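You operate a simulated robot arm through the tools that you are given. There is no shell and no other tool. Be economical: measure what you need, move in short steps, check, and stop when the job is done.

You run a simulated robot arm. Do the job below in one go: nothing can be reset, and whatever is moved stays where it is left.

Task
Put the small hub cap on top of the bearing pack on the top of the hub bench.

Only the result counts: the job must be done as asked and must still hold three seconds after the hand-in. Knocking over, shifting, dropping, spilling or breaking anything else fails it. A push-on lid holds only when it is set on centred and level and pressed home; a screw cap is set on level and turned clockwise until tight.

Robot
A 7-joint arm with a two-finger parallel gripper, fixed in place. Base frame: the origin is at the foot of the arm, x ahead of it, y to its left, z up; the work surface is at about z = 0. Units: m, degrees, N and s.
With the tool pointing down near the work surface it reaches from about 0.24 to 0.62 m from the base axis. Its first joint turns from -66.0 to 66.0 degrees. Payload 2.6 kg.
Tool frame: the origin (TCP) lies between the finger pads and is the grasp point; the fingertips stand 0.03 m ahead of it; z points along the fingers, y is the line along which they close. The gripper opens to 0.094 m. The fingers are 0.028 m wide and 0.01 m thick; the gripper's body (0.05 by 0.096 m) begins 0.055 m behind the TCP.
Orientation is told as [roll, pitch, yaw] about the base's x, y, z axes, in that order, counted from this pose: with the fingers straight down and closing along the base's y, the tool's x points along the base's -x, its y along +y and its z along -z.

Tools
- The arm moves only by the tool nudge_tool. Its argument "rows" is text: rows parted by semicolons, each of 7 numbers parted by spaces: the shift along the base's x, y, z in units of 500 mm (1.0 is 500 mm), then the turn, a rotation vector about the base's x, y, z in units of 120 degrees (1.0 is 120 degrees), then the finger opening in m, from 0 to 0.094. In form: dx dy dz ax ay az grip; .... A call has 1 to 12 rows; each row is the pose to reach, as a shift and turn from the pose commanded when the call began. A call with a number of a shift or a turn outside -1 to 1 is refused whole. Each row takes 0.2 s and may step no farther than 0.05 m and 8.6 degrees from the row before; otherwise, or with a gripper value out of range, the whole call is refused. A pose out of reach is approached as far as the arm can. The call stops where the force on the tool passes 40 N (or 10 N more than at its start, if that is more) or the arm is blocked; 0.2 s more then pass. Each finger travels about 0.072 m/s and halts on what it meets, pressing with about 36 N; the grip force reading is that of the motor and also rises with nothing between the fingers. The clock runs only during rows and for 0.2 s after the last one: add rows that repeat a pose to give the fingers time. The reply holds the time, the measured pose of the TCP, the force on the tool along the base axes, the opening and the grip force, in the units named above and with some noise, and new pictures: "show" is both (left out), scene, wrist or none.
- Cameras (640 x 400 px; columns grow to the right, rows downward): "scene" is fixed at [0.0503, 0.4313, 0.5816]; the picture's right is [-0.73, -0.68, 0.00], its down [-0.32, 0.35, -0.88] and it looks along [0.60, -0.64, -0.47] (base axes); focal length 351 px, centre (320, 200). "wrist" rides on the gripper at [0.076, 0.014, -0.102] in the tool frame; the picture's right is [-0.18, 0.98, 0.00], its down [-0.75, -0.14, -0.64] and it looks along [-0.63, -0.12, 0.77] (tool axes); focal length 243 px, centre (320, 200). There is no depth. A picture from a camera that has moved, and an enlarged one, comes with that camera's place and axes in the base frame and with its lens. The place of the scene camera against the robot may be out by one fixed shift of up to 0.018 m in any direction.
- enlarge(camera, box): a new picture of the part [left, top, right, bottom] of that camera's present view, enlarged. The clock stands still meanwhile.
- hand_in(): hands the job in; it is judged then, once.

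Go step by step. Nothing tells you positions but the pictures and the camera data: compare them with the known pose of the tool, close in by small moves and look again before you grip or let go. The budget is 90 turns and 170 pictures, counting those below and the enlarged ones. Unless the task says otherwise, let go and move clear before handing in, and close with one line.

The tools are called after ">>>" as name(argument=value, ...) on one line, values as JSON. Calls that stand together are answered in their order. nudge_tool: Moves the arm, as the interface text tells. Its arguments: {"type":"object","properties":{"rows":{"type":"string"},"show":{"type":"string","enum":["both","scene","wrist","none"]}},"required":["rows"]} The other tools are called the same way: enlarge (camera, box) takes an enlarged picture of a part of a camera's view; hand_in () hands the job in.

At the start:

```text
t: 0.0
tool_pos: [0.3971, -0.0895, 0.2089]
ee_rot: [0.0, 0.0, 0.0]
force: [-0.1, 0.7, 0.2]
grip_width: 0.0941
finger_force: 0.0
```

scene: 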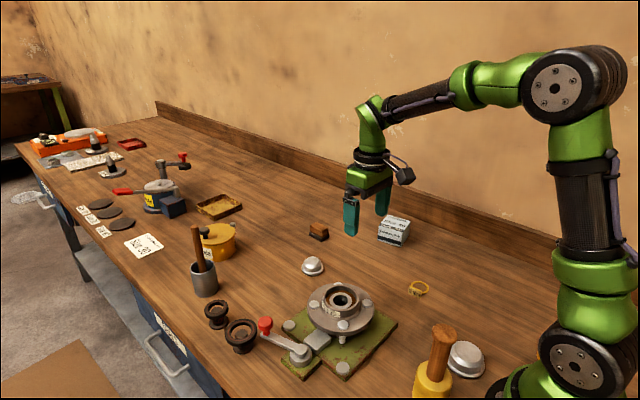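
wrist: 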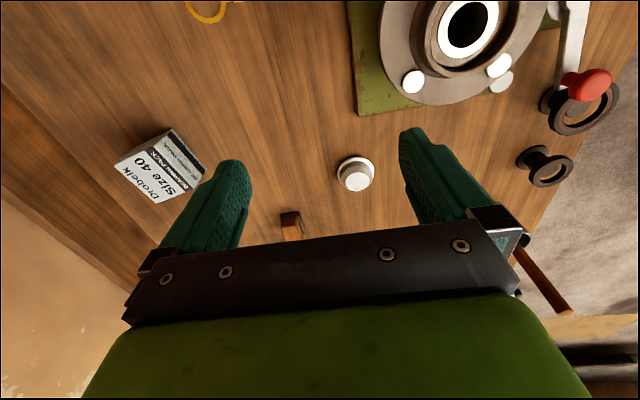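

I see a carton that may be the bearing pack, a small silver cap in the middle, and a larger silver cap near the arm's base. I'll enlarge the views to confirm which is which.

>>> enlarge(camera="scene", box=[280, 200, 440, 300])

>>> enlarge(camera="wrist", box=[100, 110, 400, 260])

>>> enlarge(camera="scene", box=[20, 110, 260, 260])

```text
4.00 times, centred on (360, 250) of scene
camera zoom: at [0.0503, 0.4313, 0.5816], right [-0.73, -0.68, 0.0], down [-0.32, 0.35, -0.88], along [0.6, -0.64, -0.47], focal length 1403 px, centre (160, 0)
```

zoom: 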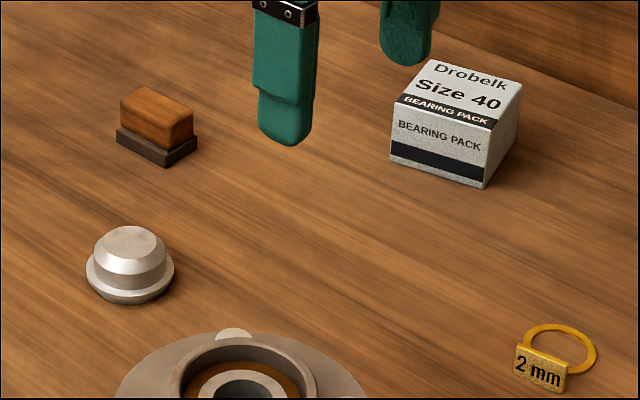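

```text
2.13 times, centred on (250, 185) of wrist
camera zoom: at [0.3221, -0.0751, 0.3113], right [0.18, 0.98, 0.0], down [0.75, -0.14, 0.64], along [0.63, -0.12, -0.77], focal length 518 px, centre (469, 232)
```

zoom: 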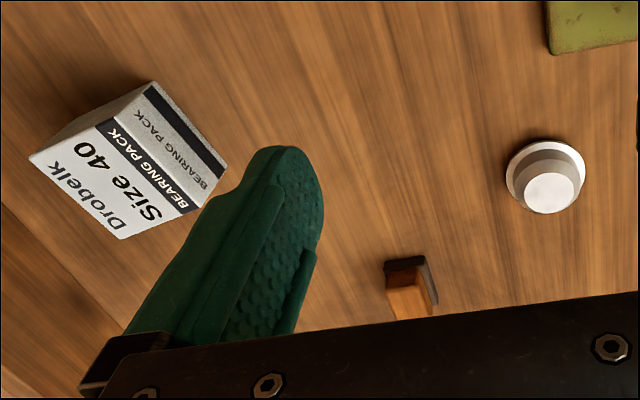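

```text
2.67 times, centred on (140, 185) of scene
camera zoom: at [0.0503, 0.4313, 0.5816], right [-0.73, -0.68, 0.0], down [-0.32, 0.35, -0.88], along [0.6, -0.64, -0.47], focal length 936 px, centre (800, 240)
```

zoom: 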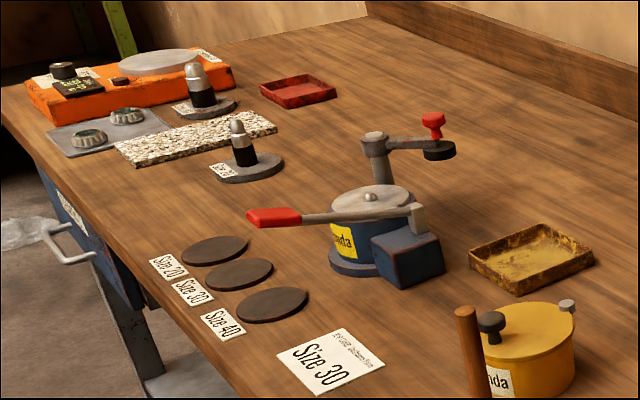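

The bearing pack is the "Size 40" carton, and the small hub cap is the silver one near x≈0.533, y≈-0.060. I'll move above the cap and look again.

>>> nudge_tool(rows="0.068 0.015 -0.03 0 0 0 0.094; 0.136 0.03 -0.06 0 0 0 0.094; 0.204 0.045 -0.1 0 0 0 0.094; 0.272 0.059 -0.14 0 0 0 0.094; 0.272 0.059 -0.14 0 0 0 0.094")

>>> enlarge(camera="wrist", box=[220, 80, 420, 205])

>>> enlarge(camera="scene", box=[280, 230, 360, 280])

```text
t: 1.2
tool_pos: [0.5349, -0.0597, 0.1365]
ee_rot: [0.1, 0.0, 0.0]
force: [-0.1, -0.3, -0.9]
grip_width: 0.094
finger_force: 0.1
camera wrist: at [0.4587, -0.0449, 0.2397], right [0.18, 0.98, 0.0], down [0.75, -0.14, 0.64], along [0.63, -0.12, -0.77], focal length 243 px, centre (320, 200)
```

scene: 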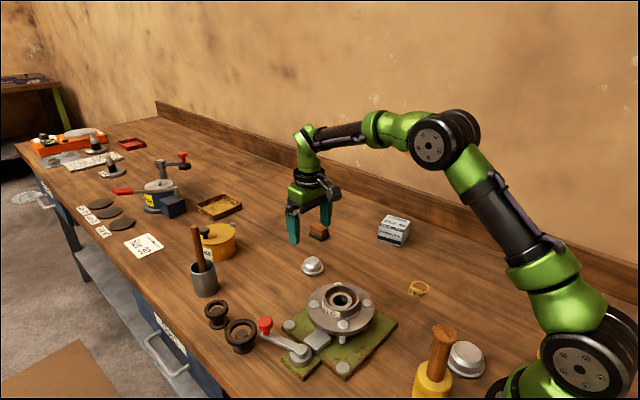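
wrist: 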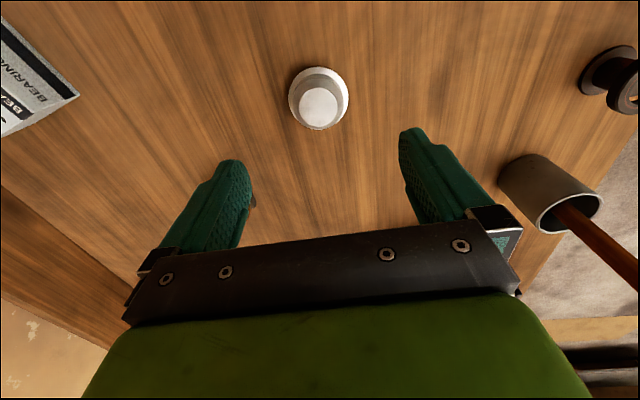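

```text
3.20 times, centred on (320, 142) of wrist
camera zoom: at [0.4587, -0.0449, 0.2397], right [0.18, 0.98, 0.0], down [0.75, -0.14, 0.64], along [0.63, -0.12, -0.77], focal length 776 px, centre (320, 384)
```

zoom: 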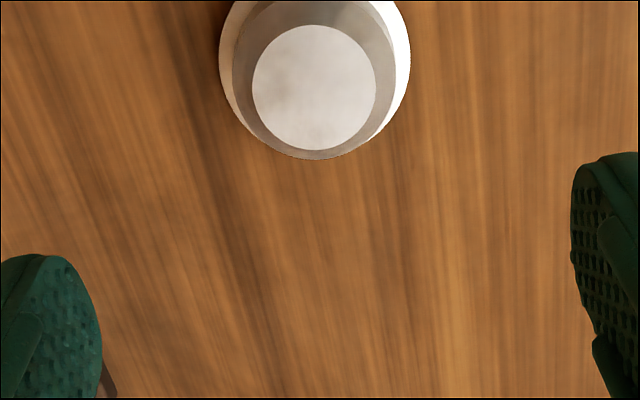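

```text
8.00 times, centred on (320, 255) of scene
camera zoom: at [0.0503, 0.4313, 0.5816], right [-0.73, -0.68, 0.0], down [-0.32, 0.35, -0.88], along [0.6, -0.64, -0.47], focal length 2806 px, centre (320, -240)
```

zoom: 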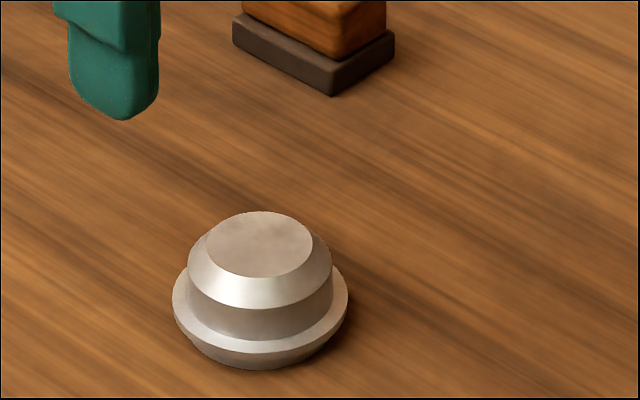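

The cap sits at about (0.530, -0.060). It has a 56 mm flange up to z≈0.01, a 46 mm body up to z≈0.023, and is about 30 mm tall overall. I'll lower partway and check alignment.

>>> nudge_tool(rows="-0.006 0 -0.08 0 0 0 0.094; -0.006 0 -0.15 0 0 0 0.094; -0.006 0 -0.15 0 0 0 0.094")

>>> enlarge(camera="scene", box=[272, 220, 352, 280])

```text
t: 2.0
tool_pos: [0.5318, -0.0599, 0.0623]
ee_rot: [0.0, 0.0, 0.0]
force: [0.2, 0.1, 0.4]
grip_width: 0.0942
finger_force: 0.0
camera wrist: at [0.4556, -0.0449, 0.1646], right [0.18, 0.98, 0.0], down [0.75, -0.14, 0.64], along [0.63, -0.12, -0.77], focal length 243 px, centre (320, 200)
```

scene: 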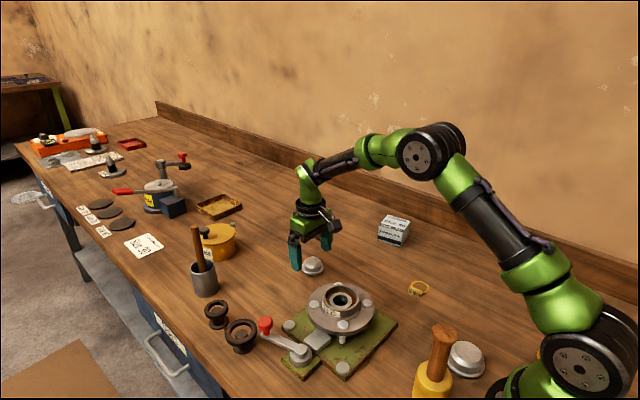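
wrist: 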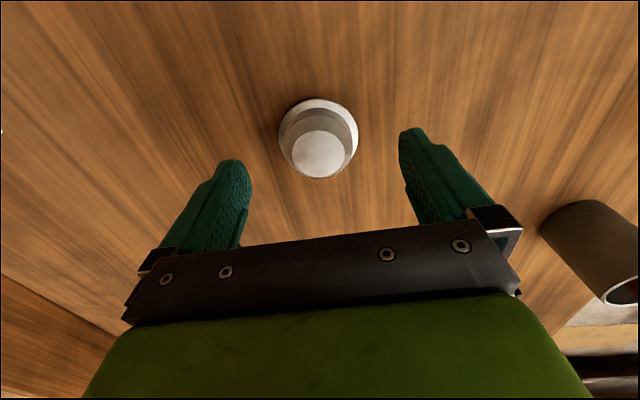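

```text
6.67 times, centred on (312, 250) of scene
camera zoom: at [0.0503, 0.4313, 0.5816], right [-0.73, -0.68, 0.0], down [-0.32, 0.35, -0.88], along [0.6, -0.64, -0.47], focal length 2339 px, centre (373, -133)
```

zoom: 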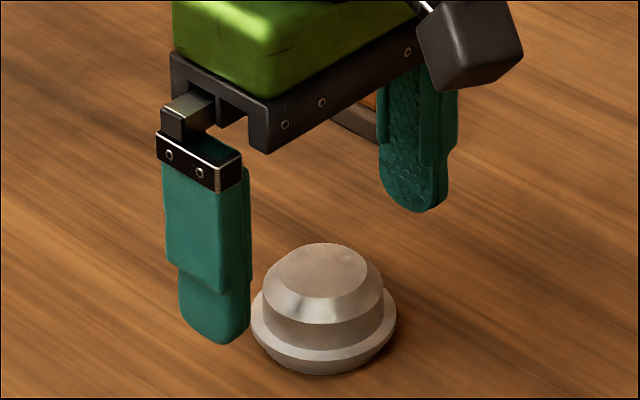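

The gripper is centred over the cap. I'll descend so the pads cover the cylindrical body just above the flange, then close.

>>> nudge_tool(rows="-0.003 0 -0.041 0 0 0 0.094; -0.003 0 -0.041 0 0 0 0.094; -0.003 0 -0.041 0 0 0 0.06; -0.003 0 -0.041 0 0 0 0.04; -0.003 0 -0.041 0 0 0 0.03; -0.003 0 -0.041 0 0 0 0.03")

>>> enlarge(camera="scene", box=[272, 220, 352, 280])

```text
t: 3.4
tool_pos: [0.531, -0.0578, 0.0428]
ee_rot: [-0.1, 0.0, 0.1]
force: [-0.9, -0.4, -0.3]
grip_width: 0.0442
finger_force: 36.2
camera wrist: at [0.4547, -0.0438, 0.1455], right [0.18, 0.98, 0.0], down [0.75, -0.14, 0.64], along [0.63, -0.12, -0.77], focal length 243 px, centre (320, 200)
```

scene: 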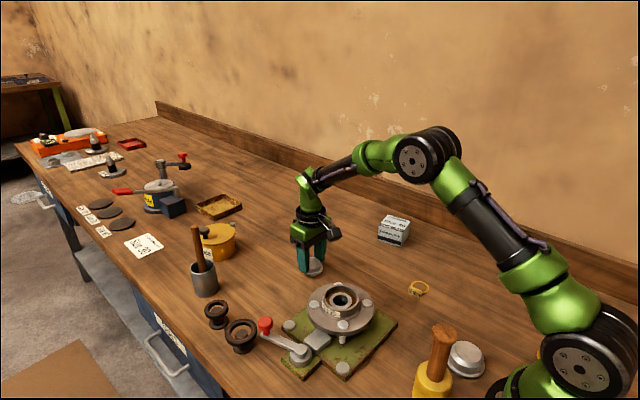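
wrist: 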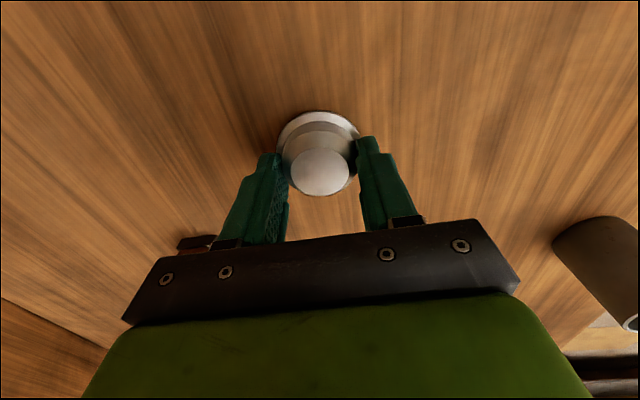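

```text
6.67 times, centred on (312, 250) of scene
camera zoom: at [0.0503, 0.4313, 0.5816], right [-0.73, -0.68, 0.0], down [-0.32, 0.35, -0.88], along [0.6, -0.64, -0.47], focal length 2339 px, centre (373, -133)
```

zoom: 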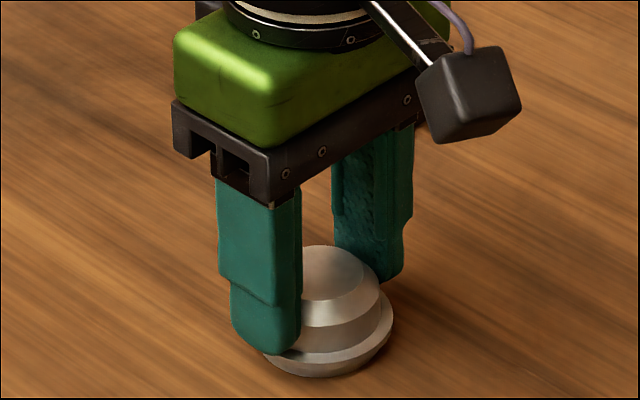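

The cap is gripped, with a 44 mm opening and 36 N. I'll lift it and check the hold.

>>> nudge_tool(rows="0 0 0.03 0 0 0 0.03; 0 0 0.09 0 0 0 0.03; 0 0 0.16 0 0 0 0.03; 0 0 0.24 0 0 0 0.03; 0 0 0.28 0 0 0 0.03; 0 0 0.28 0 0 0 0.03")

>>> enlarge(camera="scene", box=[262, 180, 352, 236])

```text
t: 4.8
tool_pos: [0.5307, -0.0599, 0.1823]
ee_rot: [0.0, 0.0, 0.1]
force: [-0.4, -0.2, -0.6]
grip_width: 0.0302
finger_force: 0.1
camera wrist: at [0.4542, -0.0458, 0.2858], right [0.18, 0.98, 0.0], down [0.75, -0.14, 0.64], along [0.63, -0.12, -0.77], focal length 243 px, centre (320, 200)
```

scene: 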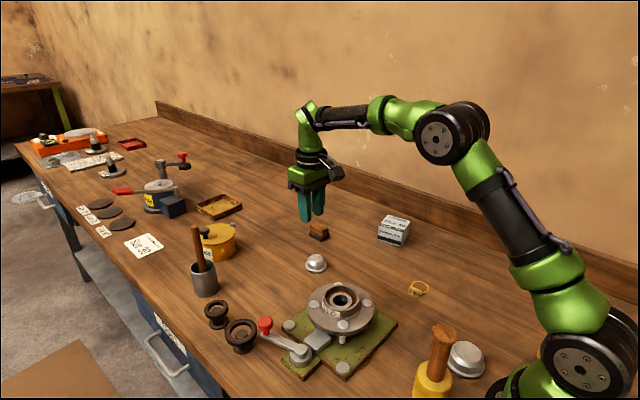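
wrist: 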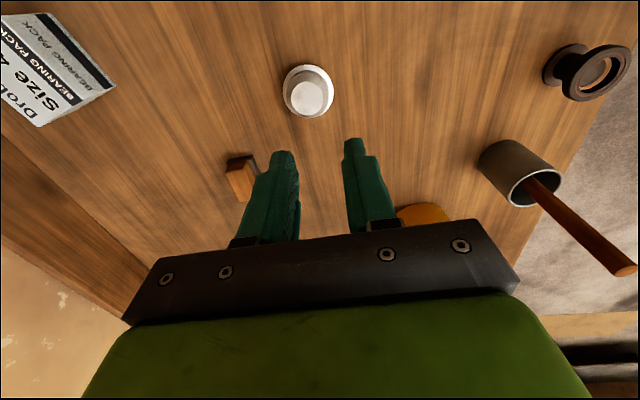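

```text
7.11 times, centred on (307, 208) of scene
camera zoom: at [0.0503, 0.4313, 0.5816], right [-0.73, -0.68, 0.0], down [-0.32, 0.35, -0.88], along [0.6, -0.64, -0.47], focal length 2495 px, centre (412, 143)
```

zoom: 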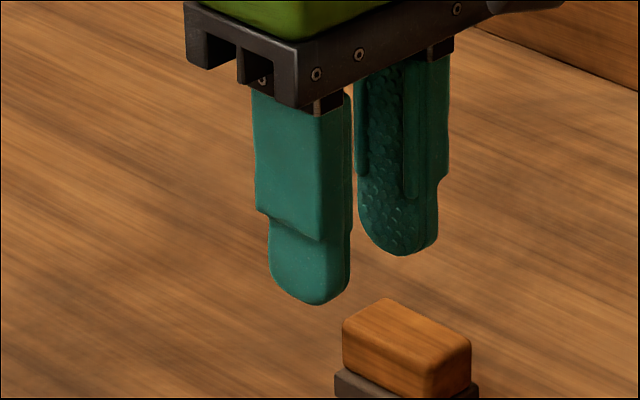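

The cap slipped out during the lift. It's still upright but has shifted about 12 mm toward -y, so I'll look closely at its profile before trying again.

>>> enlarge(camera="scene", box=[296, 246, 336, 278])

>>> enlarge(camera="wrist", box=[268, 55, 348, 125])

>>> enlarge(camera="scene", box=[430, 320, 510, 390])

```text
12.50 times, centred on (316, 262) of scene
camera zoom: at [0.0503, 0.4313, 0.5816], right [-0.73, -0.68, 0.0], down [-0.32, 0.35, -0.88], along [0.6, -0.64, -0.47], focal length 4385 px, centre (370, -575)
```

zoom: 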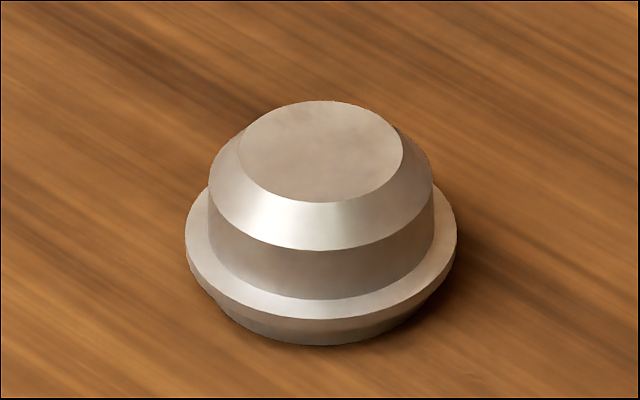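

```text
5.71 times, centred on (308, 90) of wrist
camera zoom: at [0.4542, -0.0458, 0.2858], right [0.18, 0.98, 0.0], down [0.75, -0.14, 0.64], along [0.63, -0.12, -0.77], focal length 1386 px, centre (389, 829)
```

zoom: 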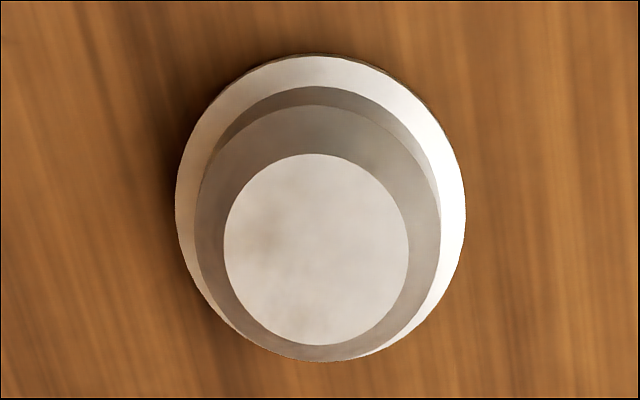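

```text
5.71 times, centred on (470, 355) of scene
camera zoom: at [0.0503, 0.4313, 0.5816], right [-0.73, -0.68, 0.0], down [-0.32, 0.35, -0.88], along [0.6, -0.64, -0.47], focal length 2005 px, centre (-537, -686)
```

zoom: 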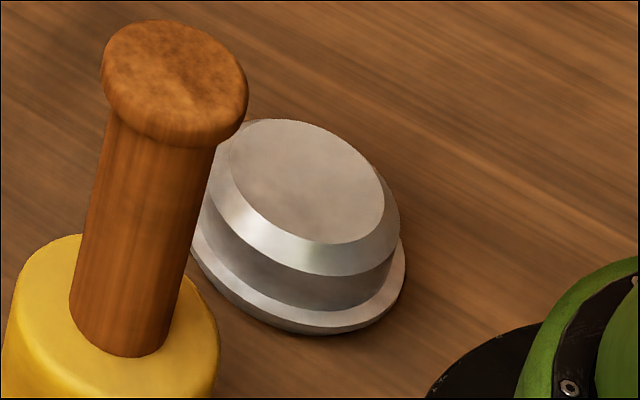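

Before regripping I'll check the inner shape of the fingertips.

>>> enlarge(camera="wrist", box=[220, 125, 420, 250])

```text
3.20 times, centred on (320, 188) of wrist
camera zoom: at [0.4542, -0.0458, 0.2858], right [0.18, 0.98, 0.0], down [0.75, -0.14, 0.64], along [0.63, -0.12, -0.77], focal length 776 px, centre (320, 240)
```

zoom: 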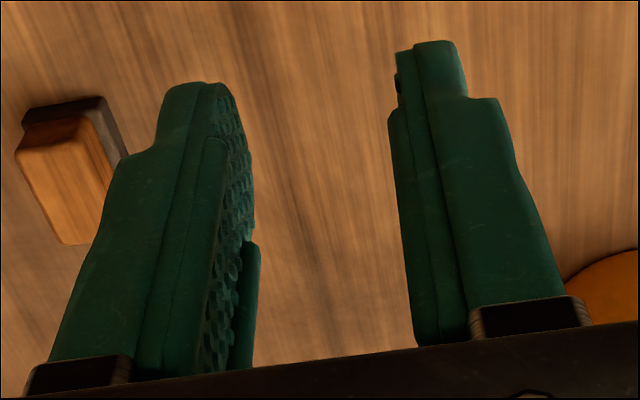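

The fingers look usable: flat textured pads with side rails higher up. I'll recentre on the cap at about (0.529, -0.073), come down again, and check from closer before a slower lift.

>>> nudge_tool(rows="-0.004 -0.027 -0.05 0 0 0 0.094; -0.004 -0.027 -0.12 0 0 0 0.094; -0.004 -0.027 -0.19 0 0 0 0.094; -0.004 -0.027 -0.24 0 0 0 0.094; -0.004 -0.027 -0.24 0 0 0 0.094")

>>> enlarge(camera="wrist", box=[220, 80, 420, 205])

>>> enlarge(camera="scene", box=[276, 220, 356, 280])

```text
t: 6.0
tool_pos: [0.5263, -0.0723, 0.0623]
ee_rot: [0.0, 0.0, 0.1]
force: [-0.3, -0.3, -0.1]
grip_width: 0.0941
finger_force: 0.1
camera wrist: at [0.4508, -0.0595, 0.165], right [0.18, 0.98, 0.0], down [0.75, -0.14, 0.64], along [0.63, -0.12, -0.77], focal length 243 px, centre (320, 200)
```

scene: 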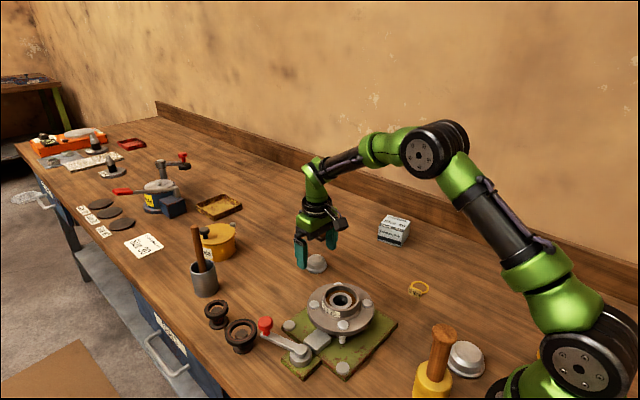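
wrist: 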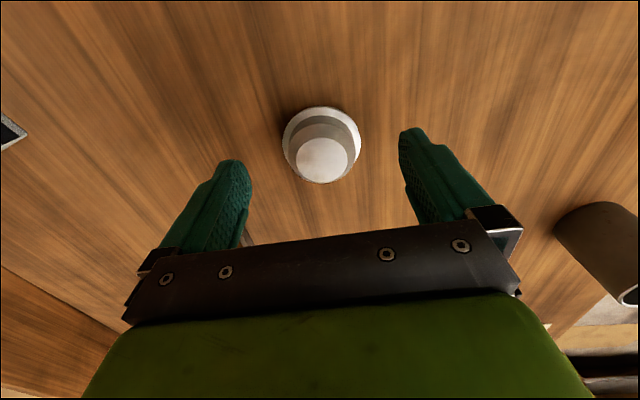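

```text
3.20 times, centred on (320, 142) of wrist
camera zoom: at [0.4508, -0.0595, 0.165], right [0.18, 0.98, 0.0], down [0.75, -0.14, 0.64], along [0.63, -0.12, -0.77], focal length 776 px, centre (320, 384)
```

zoom: 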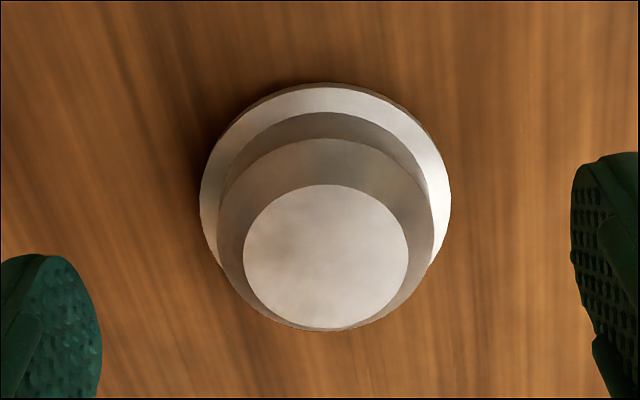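

```text
6.67 times, centred on (316, 250) of scene
camera zoom: at [0.0503, 0.4313, 0.5816], right [-0.73, -0.68, 0.0], down [-0.32, 0.35, -0.88], along [0.6, -0.64, -0.47], focal length 2339 px, centre (347, -133)
```

zoom: 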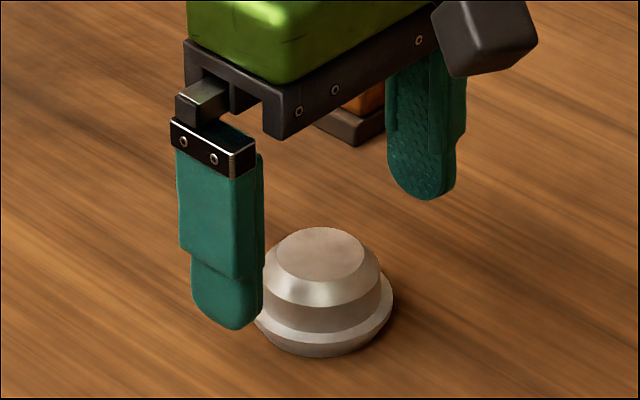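

The cap is centred within about 1 mm. I'll descend to just above the flange, close, and lift only a few millimetres slowly to test the hold.

>>> nudge_tool(rows="0.001 -0.001 -0.03 0 0 0 0.094; 0.001 -0.001 -0.041 0 0 0 0.094; 0.001 -0.001 -0.041 0 0 0 0.06; 0.001 -0.001 -0.041 0 0 0 0.03; 0.001 -0.001 -0.041 0 0 0 0.01; 0.001 -0.001 -0.041 0 0 0 0.0; 0.001 -0.001 -0.041 0 0 0 0.0", show="none")

>>> nudge_tool(rows="0 0 0.004 0 0 0 0; 0 0 0.008 0 0 0 0; 0 0 0.012 0 0 0 0; 0 0 0.016 0 0 0 0; 0 0 0.016 0 0 0 0", show="wrist")

>>> enlarge(camera="scene", box=[276, 220, 356, 280])

```text
t: 7.6
tool_pos: [0.5277, -0.073, 0.0436]
ee_rot: [0.0, 0.0, 0.2]
force: [0.5, -0.4, 0.5]
grip_width: 0.044
finger_force: 35.8
```

```text
t: 8.8
tool_pos: [0.527, -0.0737, 0.0516]
ee_rot: [0.0, 0.0, 0.2]
force: [0.6, 0.2, 0.4]
grip_width: 0.0441
finger_force: 35.8
camera wrist: at [0.4516, -0.0593, 0.1538], right [0.18, 0.98, 0.0], down [0.75, -0.14, 0.64], along [0.63, -0.12, -0.77], focal length 243 px, centre (320, 200)
```

wrist: 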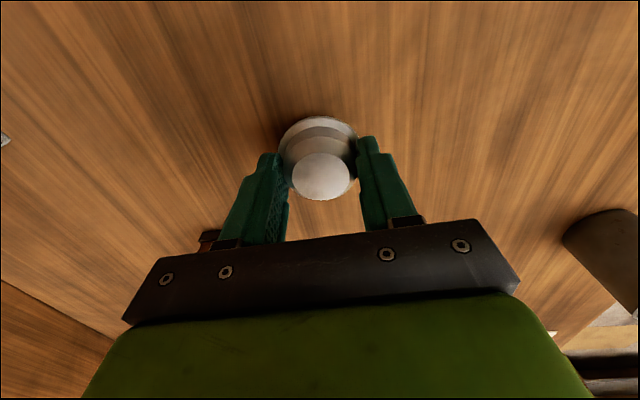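

```text
6.67 times, centred on (316, 250) of scene
camera zoom: at [0.0503, 0.4313, 0.5816], right [-0.73, -0.68, 0.0], down [-0.32, 0.35, -0.88], along [0.6, -0.64, -0.47], focal length 2339 px, centre (347, -133)
```

zoom: 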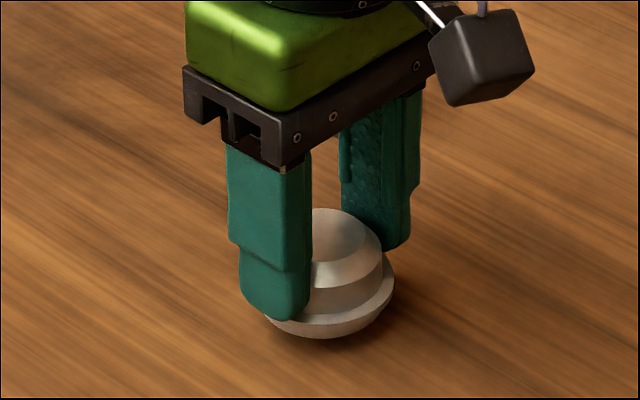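

The cap is coming up level with the gripper this time. I'll keep lifting slowly.

>>> nudge_tool(rows="0 0 0.01 0 0 0 0; 0 0 0.025 0 0 0 0; 0 0 0.045 0 0 0 0; 0 0 0.065 0 0 0 0; 0 0 0.085 0 0 0 0; 0 0 0.105 0 0 0 0; 0 0 0.125 0 0 0 0; 0 0 0.145 0 0 0 0; 0 0 0.165 0 0 0 0; 0 0 0.18 0 0 0 0; 0 0 0.18 0 0 0 0")

>>> enlarge(camera="scene", box=[276, 190, 356, 250])

```text
t: 11.2
tool_pos: [0.5271, -0.0748, 0.1418]
ee_rot: [0.0, 0.1, 0.1]
force: [-0.1, 0.2, -1.0]
grip_width: 0.0438
finger_force: 36.2
camera wrist: at [0.4516, -0.0612, 0.2444], right [0.18, 0.98, 0.0], down [0.75, -0.14, 0.64], along [0.63, -0.12, -0.77], focal length 243 px, centre (320, 200)
```

scene: 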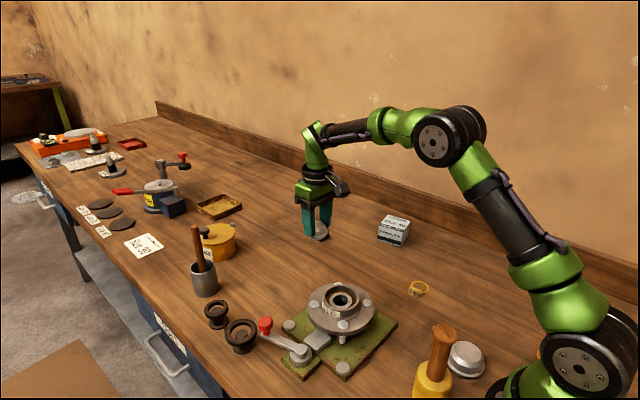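
wrist: 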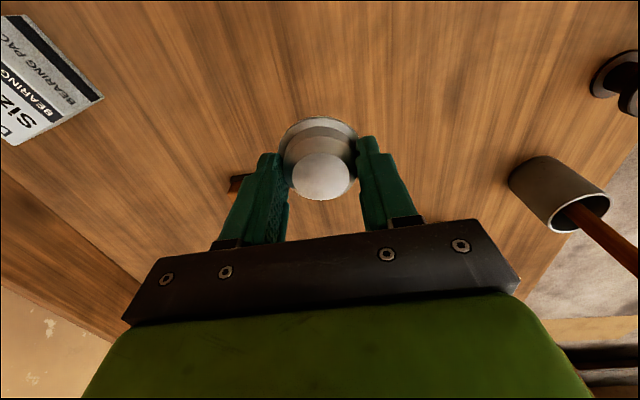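

```text
6.67 times, centred on (316, 220) of scene
camera zoom: at [0.0503, 0.4313, 0.5816], right [-0.73, -0.68, 0.0], down [-0.32, 0.35, -0.88], along [0.6, -0.64, -0.47], focal length 2339 px, centre (347, 67)
```

zoom: 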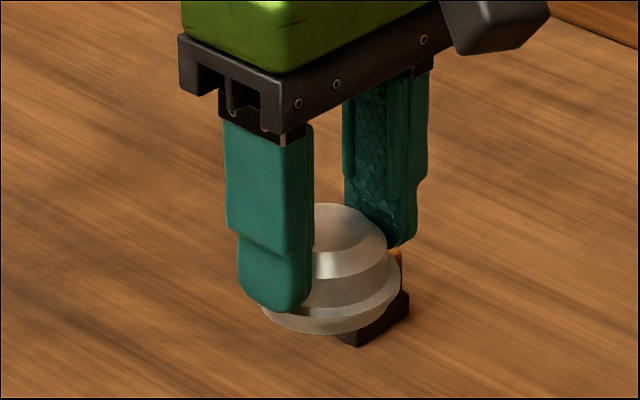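

The hold is firm at z≈0.142. I'll carry the cap gently toward the carton and look again from closer.

>>> nudge_tool(rows="-0.006 -0.016 0.01 0 0 0 0; -0.018 -0.05 0.02 0 0 0 0; -0.033 -0.095 0.03 0 0 0 0; -0.049 -0.14 0.03 0 0 0 0; -0.065 -0.185 0.03 0 0 0 0; -0.081 -0.23 0.03 0 0 0 0; -0.097 -0.275 0.03 0 0 0 0; -0.113 -0.32 0.03 0 0 0 0; -0.125 -0.355 0.03 0 0 0 0; -0.132 -0.375 0.03 0 0 0 0; -0.134 -0.38 0.03 0 0 0 0; -0.134 -0.38 0.03 0 0 0 0")

>>> enlarge(camera="wrist", box=[140, 20, 380, 220])

>>> enlarge(camera="scene", box=[340, 180, 440, 260])

```text
t: 13.8
tool_pos: [0.4608, -0.2631, 0.1565]
ee_rot: [-0.1, -0.1, 0.0]
force: [-0.5, -0.5, 0.3]
grip_width: 0.0436
finger_force: 36.0
camera wrist: at [0.3846, -0.249, 0.2589], right [0.18, 0.98, 0.0], down [0.75, -0.14, 0.64], along [0.63, -0.12, -0.77], focal length 243 px, centre (320, 200)
```

scene: 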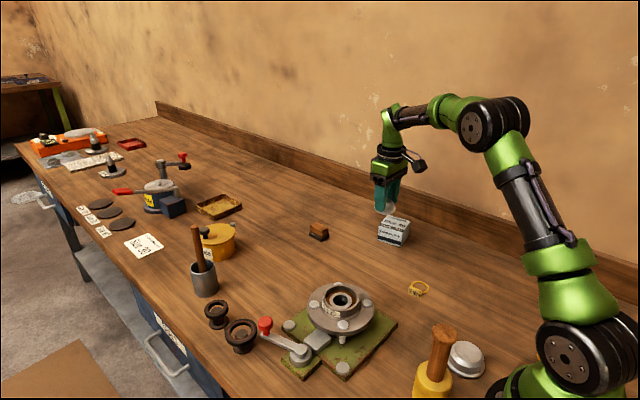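
wrist: 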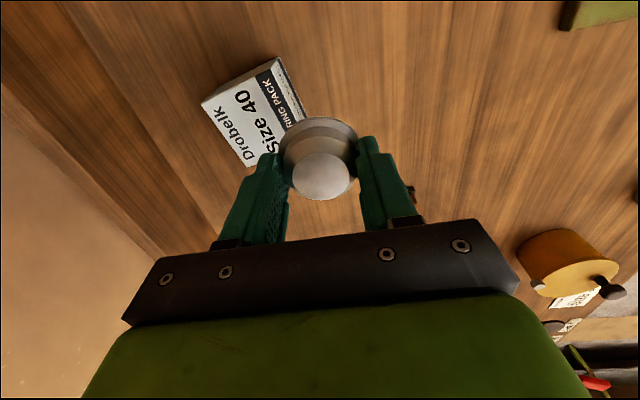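

```text
2.00 times, centred on (260, 120) of wrist
camera zoom: at [0.3846, -0.249, 0.2589], right [0.18, 0.98, 0.0], down [0.75, -0.14, 0.64], along [0.63, -0.12, -0.77], focal length 485 px, centre (440, 360)
```

zoom: 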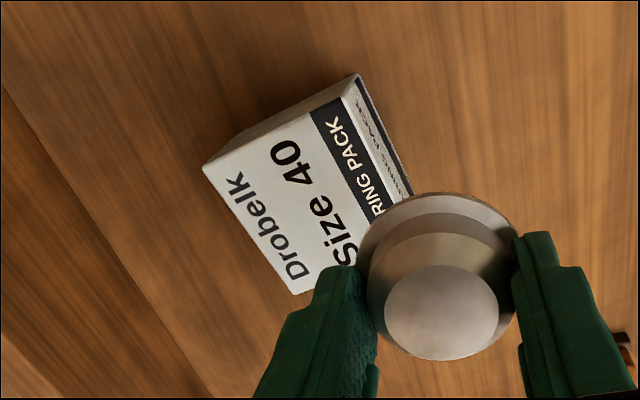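

```text
5.00 times, centred on (390, 220) of scene
camera zoom: at [0.0503, 0.4313, 0.5816], right [-0.73, -0.68, 0.0], down [-0.32, 0.35, -0.88], along [0.6, -0.64, -0.47], focal length 1754 px, centre (-30, 100)
```

zoom: 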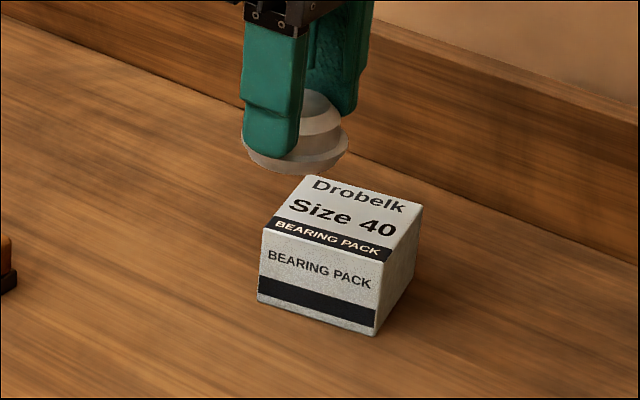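

The carton top is about 68 mm square, roughly 47 mm high, and centred near (0.461, -0.321). I'll move above it and lower partway.

>>> nudge_tool(rows="0 -0.02 0 0 0 0 0; 0 -0.06 0 0 0 0 0; 0 -0.1 0 0 0 0 0; 0.001 -0.117 -0.01 0 0 0 0; 0.001 -0.117 -0.03 0 0 0 0; 0.001 -0.117 -0.055 0 0 0 0; 0.001 -0.117 -0.075 0 0 0 0; 0.001 -0.117 -0.08 0 0 0 0; 0.001 -0.117 -0.08 0 0 0 0")

>>> enlarge(camera="wrist", box=[220, 60, 420, 220])

>>> enlarge(camera="scene", box=[350, 185, 440, 255])

```text
t: 15.8
tool_pos: [0.4623, -0.3239, 0.1157]
ee_rot: [0.0, 0.0, 0.0]
force: [0.7, 0.0, 0.5]
grip_width: 0.0444
finger_force: 35.4
camera wrist: at [0.3854, -0.309, 0.2182], right [0.18, 0.98, 0.0], down [0.75, -0.14, 0.64], along [0.63, -0.12, -0.77], focal length 243 px, centre (320, 200)
```

scene: 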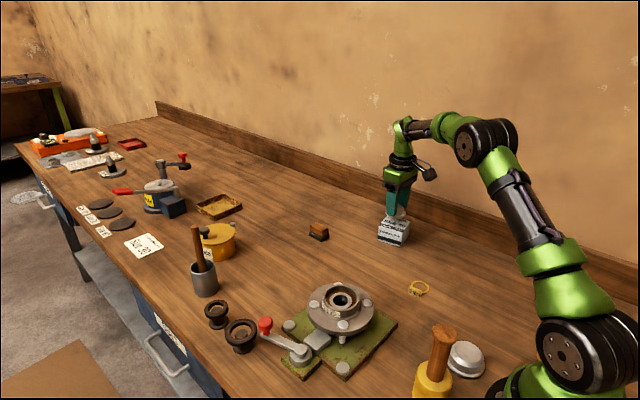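
wrist: 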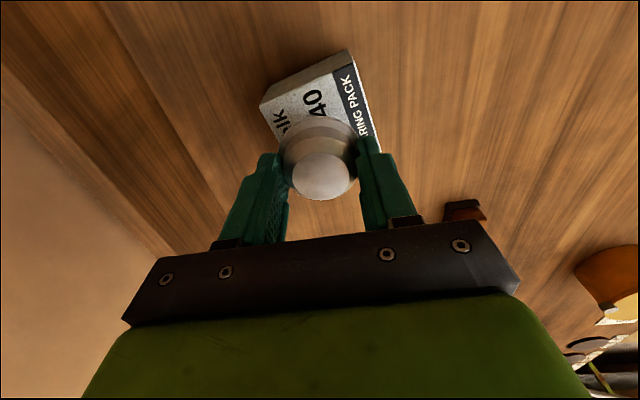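

```text
2.50 times, centred on (320, 140) of wrist
camera zoom: at [0.3854, -0.309, 0.2182], right [0.18, 0.98, 0.0], down [0.75, -0.14, 0.64], along [0.63, -0.12, -0.77], focal length 606 px, centre (320, 350)
```

zoom: 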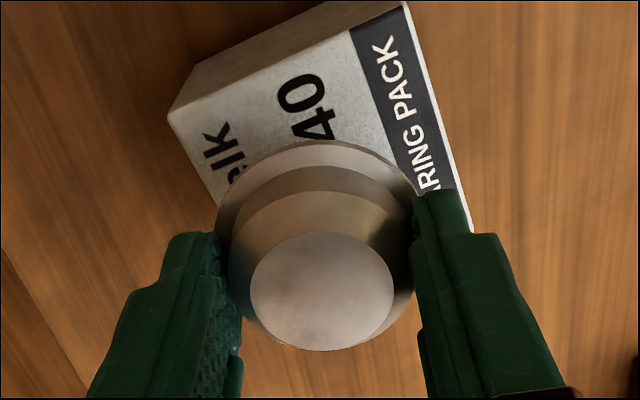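

```text
5.71 times, centred on (395, 220) of scene
camera zoom: at [0.0503, 0.4313, 0.5816], right [-0.73, -0.68, 0.0], down [-0.32, 0.35, -0.88], along [0.6, -0.64, -0.47], focal length 2005 px, centre (-109, 86)
```

zoom: 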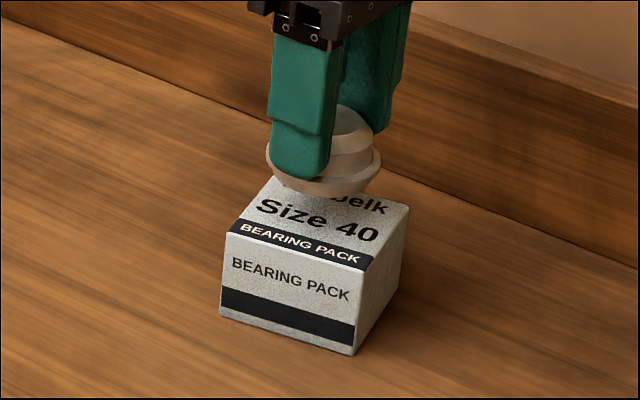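

The cap is over the carton's centre. I'll lower it to just above the top face.

>>> nudge_tool(rows="0.001 0.003 -0.012 0 0 0 0; 0.001 0.003 -0.024 0 0 0 0; 0.001 0.003 -0.034 0 0 0 0; 0.001 0.003 -0.04 0 0 0 0; 0.001 0.003 -0.04 0 0 0 0", show="none")

>>> enlarge(camera="scene", box=[365, 200, 425, 250])

```text
t: 17.0
tool_pos: [0.4623, -0.3185, 0.096]
ee_rot: [0.0, -0.1, 0.1]
force: [0.2, 0.2, -0.9]
grip_width: 0.0438
finger_force: 36.3
```

```text
8.00 times, centred on (395, 225) of scene
camera zoom: at [0.0503, 0.4313, 0.5816], right [-0.73, -0.68, 0.0], down [-0.32, 0.35, -0.88], along [0.6, -0.64, -0.47], focal length 2806 px, centre (-280, 0)
```

zoom: 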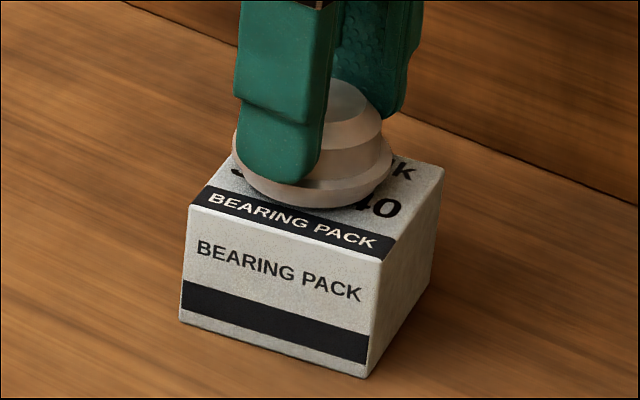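

The cap is just above the carton, so I'll ease down in small steps while watching the force.

>>> nudge_tool(rows="0 0 -0.003 0 0 0 0; 0 0 -0.006 0 0 0 0; 0 0 -0.006 0 0 0 0", show="none")

>>> enlarge(camera="scene", box=[365, 200, 425, 250])

```text
t: 17.8
tool_pos: [0.4636, -0.3203, 0.0919]
ee_rot: [-0.1, 0.0, 0.0]
force: [-0.6, -0.8, -0.5]
grip_width: 0.044
finger_force: 36.5
```

```text
8.00 times, centred on (395, 225) of scene
camera zoom: at [0.0503, 0.4313, 0.5816], right [-0.73, -0.68, 0.0], down [-0.32, 0.35, -0.88], along [0.6, -0.64, -0.47], focal length 2806 px, centre (-280, 0)
```

zoom: 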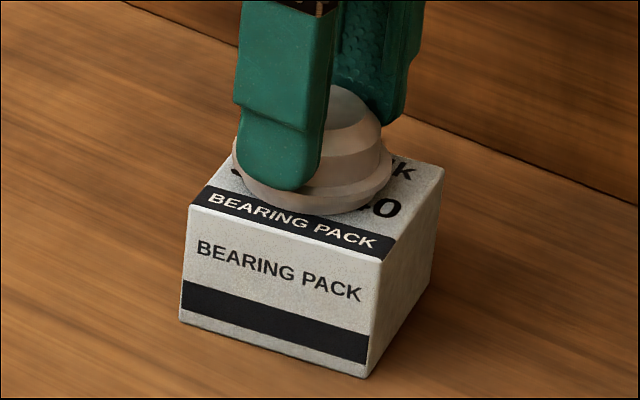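

No contact force yet, so I'll keep going 1 mm at a time.

>>> nudge_tool(rows="0 0 -0.002 0 0 0 0; 0 0 -0.002 0 0 0 0", show="none")

>>> nudge_tool(rows="0 0 -0.002 0 0 0 0; 0 0 -0.002 0 0 0 0", show="none")

>>> enlarge(camera="scene", box=[365, 200, 425, 250])

```text
t: 18.4
tool_pos: [0.4621, -0.3209, 0.092]
ee_rot: [0.1, -0.1, -0.1]
force: [0.2, -0.3, 2.7]
grip_width: 0.044
finger_force: 35.7
```

```text
t: 19.0
tool_pos: [0.4622, -0.3208, 0.0913]
ee_rot: [-0.1, -0.2, 0.0]
force: [-0.9, 1.8, 14.5]
grip_width: 0.044
finger_force: 35.7
```

```text
8.00 times, centred on (395, 225) of scene
camera zoom: at [0.0502, 0.4314, 0.5816], right [-0.73, -0.68, 0.0], down [-0.32, 0.35, -0.88], along [0.6, -0.64, -0.47], focal length 2806 px, centre (-280, 0)
```

zoom: 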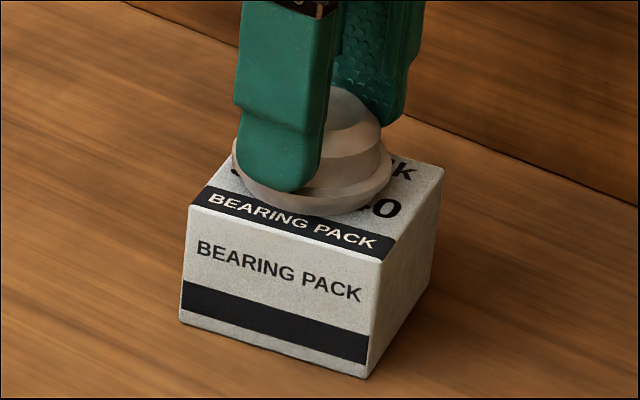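

Contact is made at about 14 N. I'll ease off the pressure and open slowly.

>>> nudge_tool(rows="0 0 0.0015 0 0 0 0; 0 0 0.0015 0 0 0 0.04; 0 0 0.0015 0 0 0 0.046; 0 0 0.0015 0 0 0 0.05; 0 0 0.0015 0 0 0 0.06; 0 0 0.0015 0 0 0 0.075; 0 0 0.0015 0 0 0 0.085; 0 0 0.0015 0 0 0 0.085", show="wrist")

>>> enlarge(camera="scene", box=[365, 200, 425, 250])

```text
t: 20.8
tool_pos: [0.4623, -0.3202, 0.0922]
ee_rot: [0.0, 0.0, 0.0]
force: [-0.5, 0.0, -0.3]
grip_width: 0.085
finger_force: 0.0
camera wrist: at [0.3858, -0.3064, 0.1943], right [0.18, 0.98, 0.0], down [0.75, -0.14, 0.64], along [0.63, -0.12, -0.77], focal length 243 px, centre (320, 200)
```

wrist: 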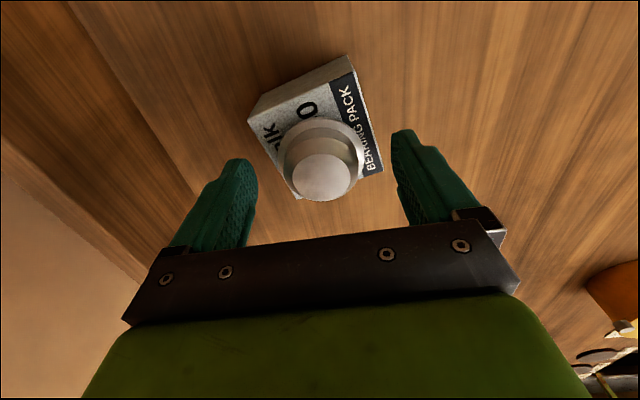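

```text
8.00 times, centred on (395, 225) of scene
camera zoom: at [0.0503, 0.4313, 0.5816], right [-0.73, -0.68, 0.0], down [-0.32, 0.35, -0.88], along [0.6, -0.64, -0.47], focal length 2806 px, centre (-280, 0)
```

zoom: 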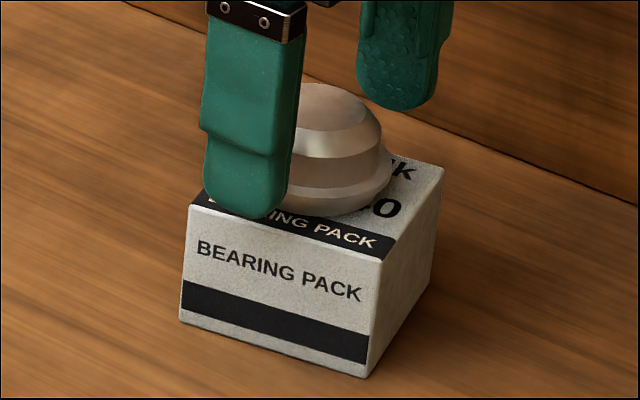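

The cap is released and sits level on the carton. I'll raise the gripper straight up and check.

>>> nudge_tool(rows="0 0 0.02 0 0 0 0.085; 0 0 0.06 0 0 0 0.085; 0 0 0.12 0 0 0 0.085; 0 0 0.19 0 0 0 0.085; -0.05 0.06 0.22 0 0 0 0.085; -0.1 0.12 0.22 0 0 0 0.085; -0.1 0.12 0.22 0 0 0 0.085")

>>> enlarge(camera="scene", box=[365, 200, 425, 250])

```text
t: 22.4
tool_pos: [0.4122, -0.2573, 0.1996]
ee_rot: [-0.1, 0.0, -0.1]
force: [0.0, 0.3, -0.3]
grip_width: 0.0852
finger_force: 0.0
camera wrist: at [0.3364, -0.2436, 0.3027], right [0.18, 0.98, 0.0], down [0.75, -0.14, 0.64], along [0.63, -0.12, -0.77], focal length 243 px, centre (320, 200)
```

scene: 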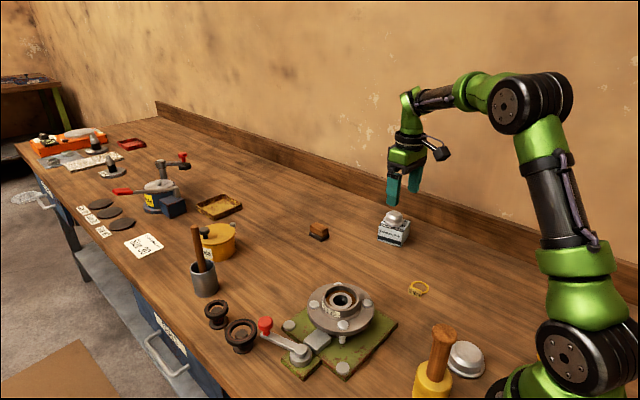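
wrist: 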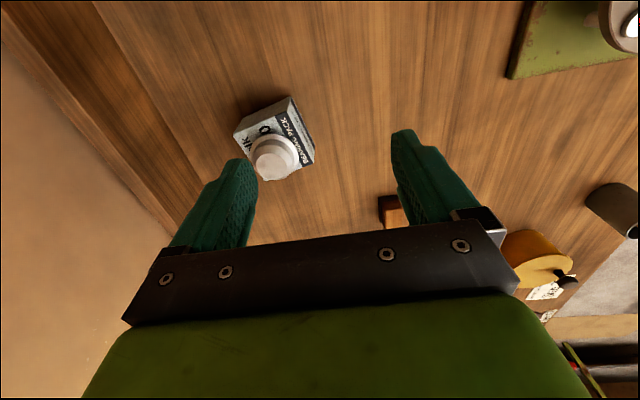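

```text
8.00 times, centred on (395, 225) of scene
camera zoom: at [0.0503, 0.4313, 0.5816], right [-0.73, -0.68, 0.0], down [-0.32, 0.35, -0.88], along [0.6, -0.64, -0.47], focal length 2806 px, centre (-280, 0)
```

zoom: 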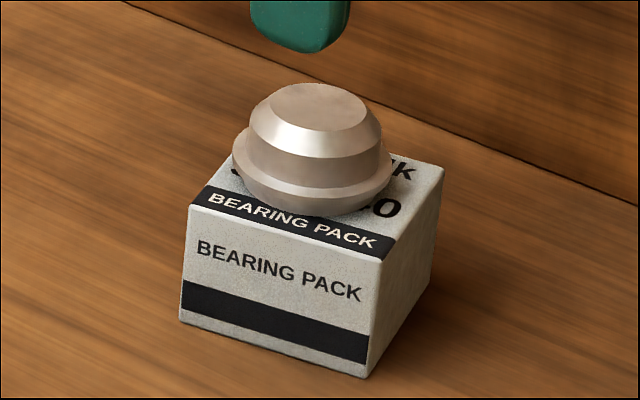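

The cap sits level and centred on the bearing pack, the pack hasn't moved, and the gripper is clear. I'm handing in.

>>> hand_in()

```text
The job is handed in.
```

The small hub cap is on top of the bearing pack, level and centred; on my first lift it slipped out and shifted about 12 mm, but the second lift held and nothing else moved.
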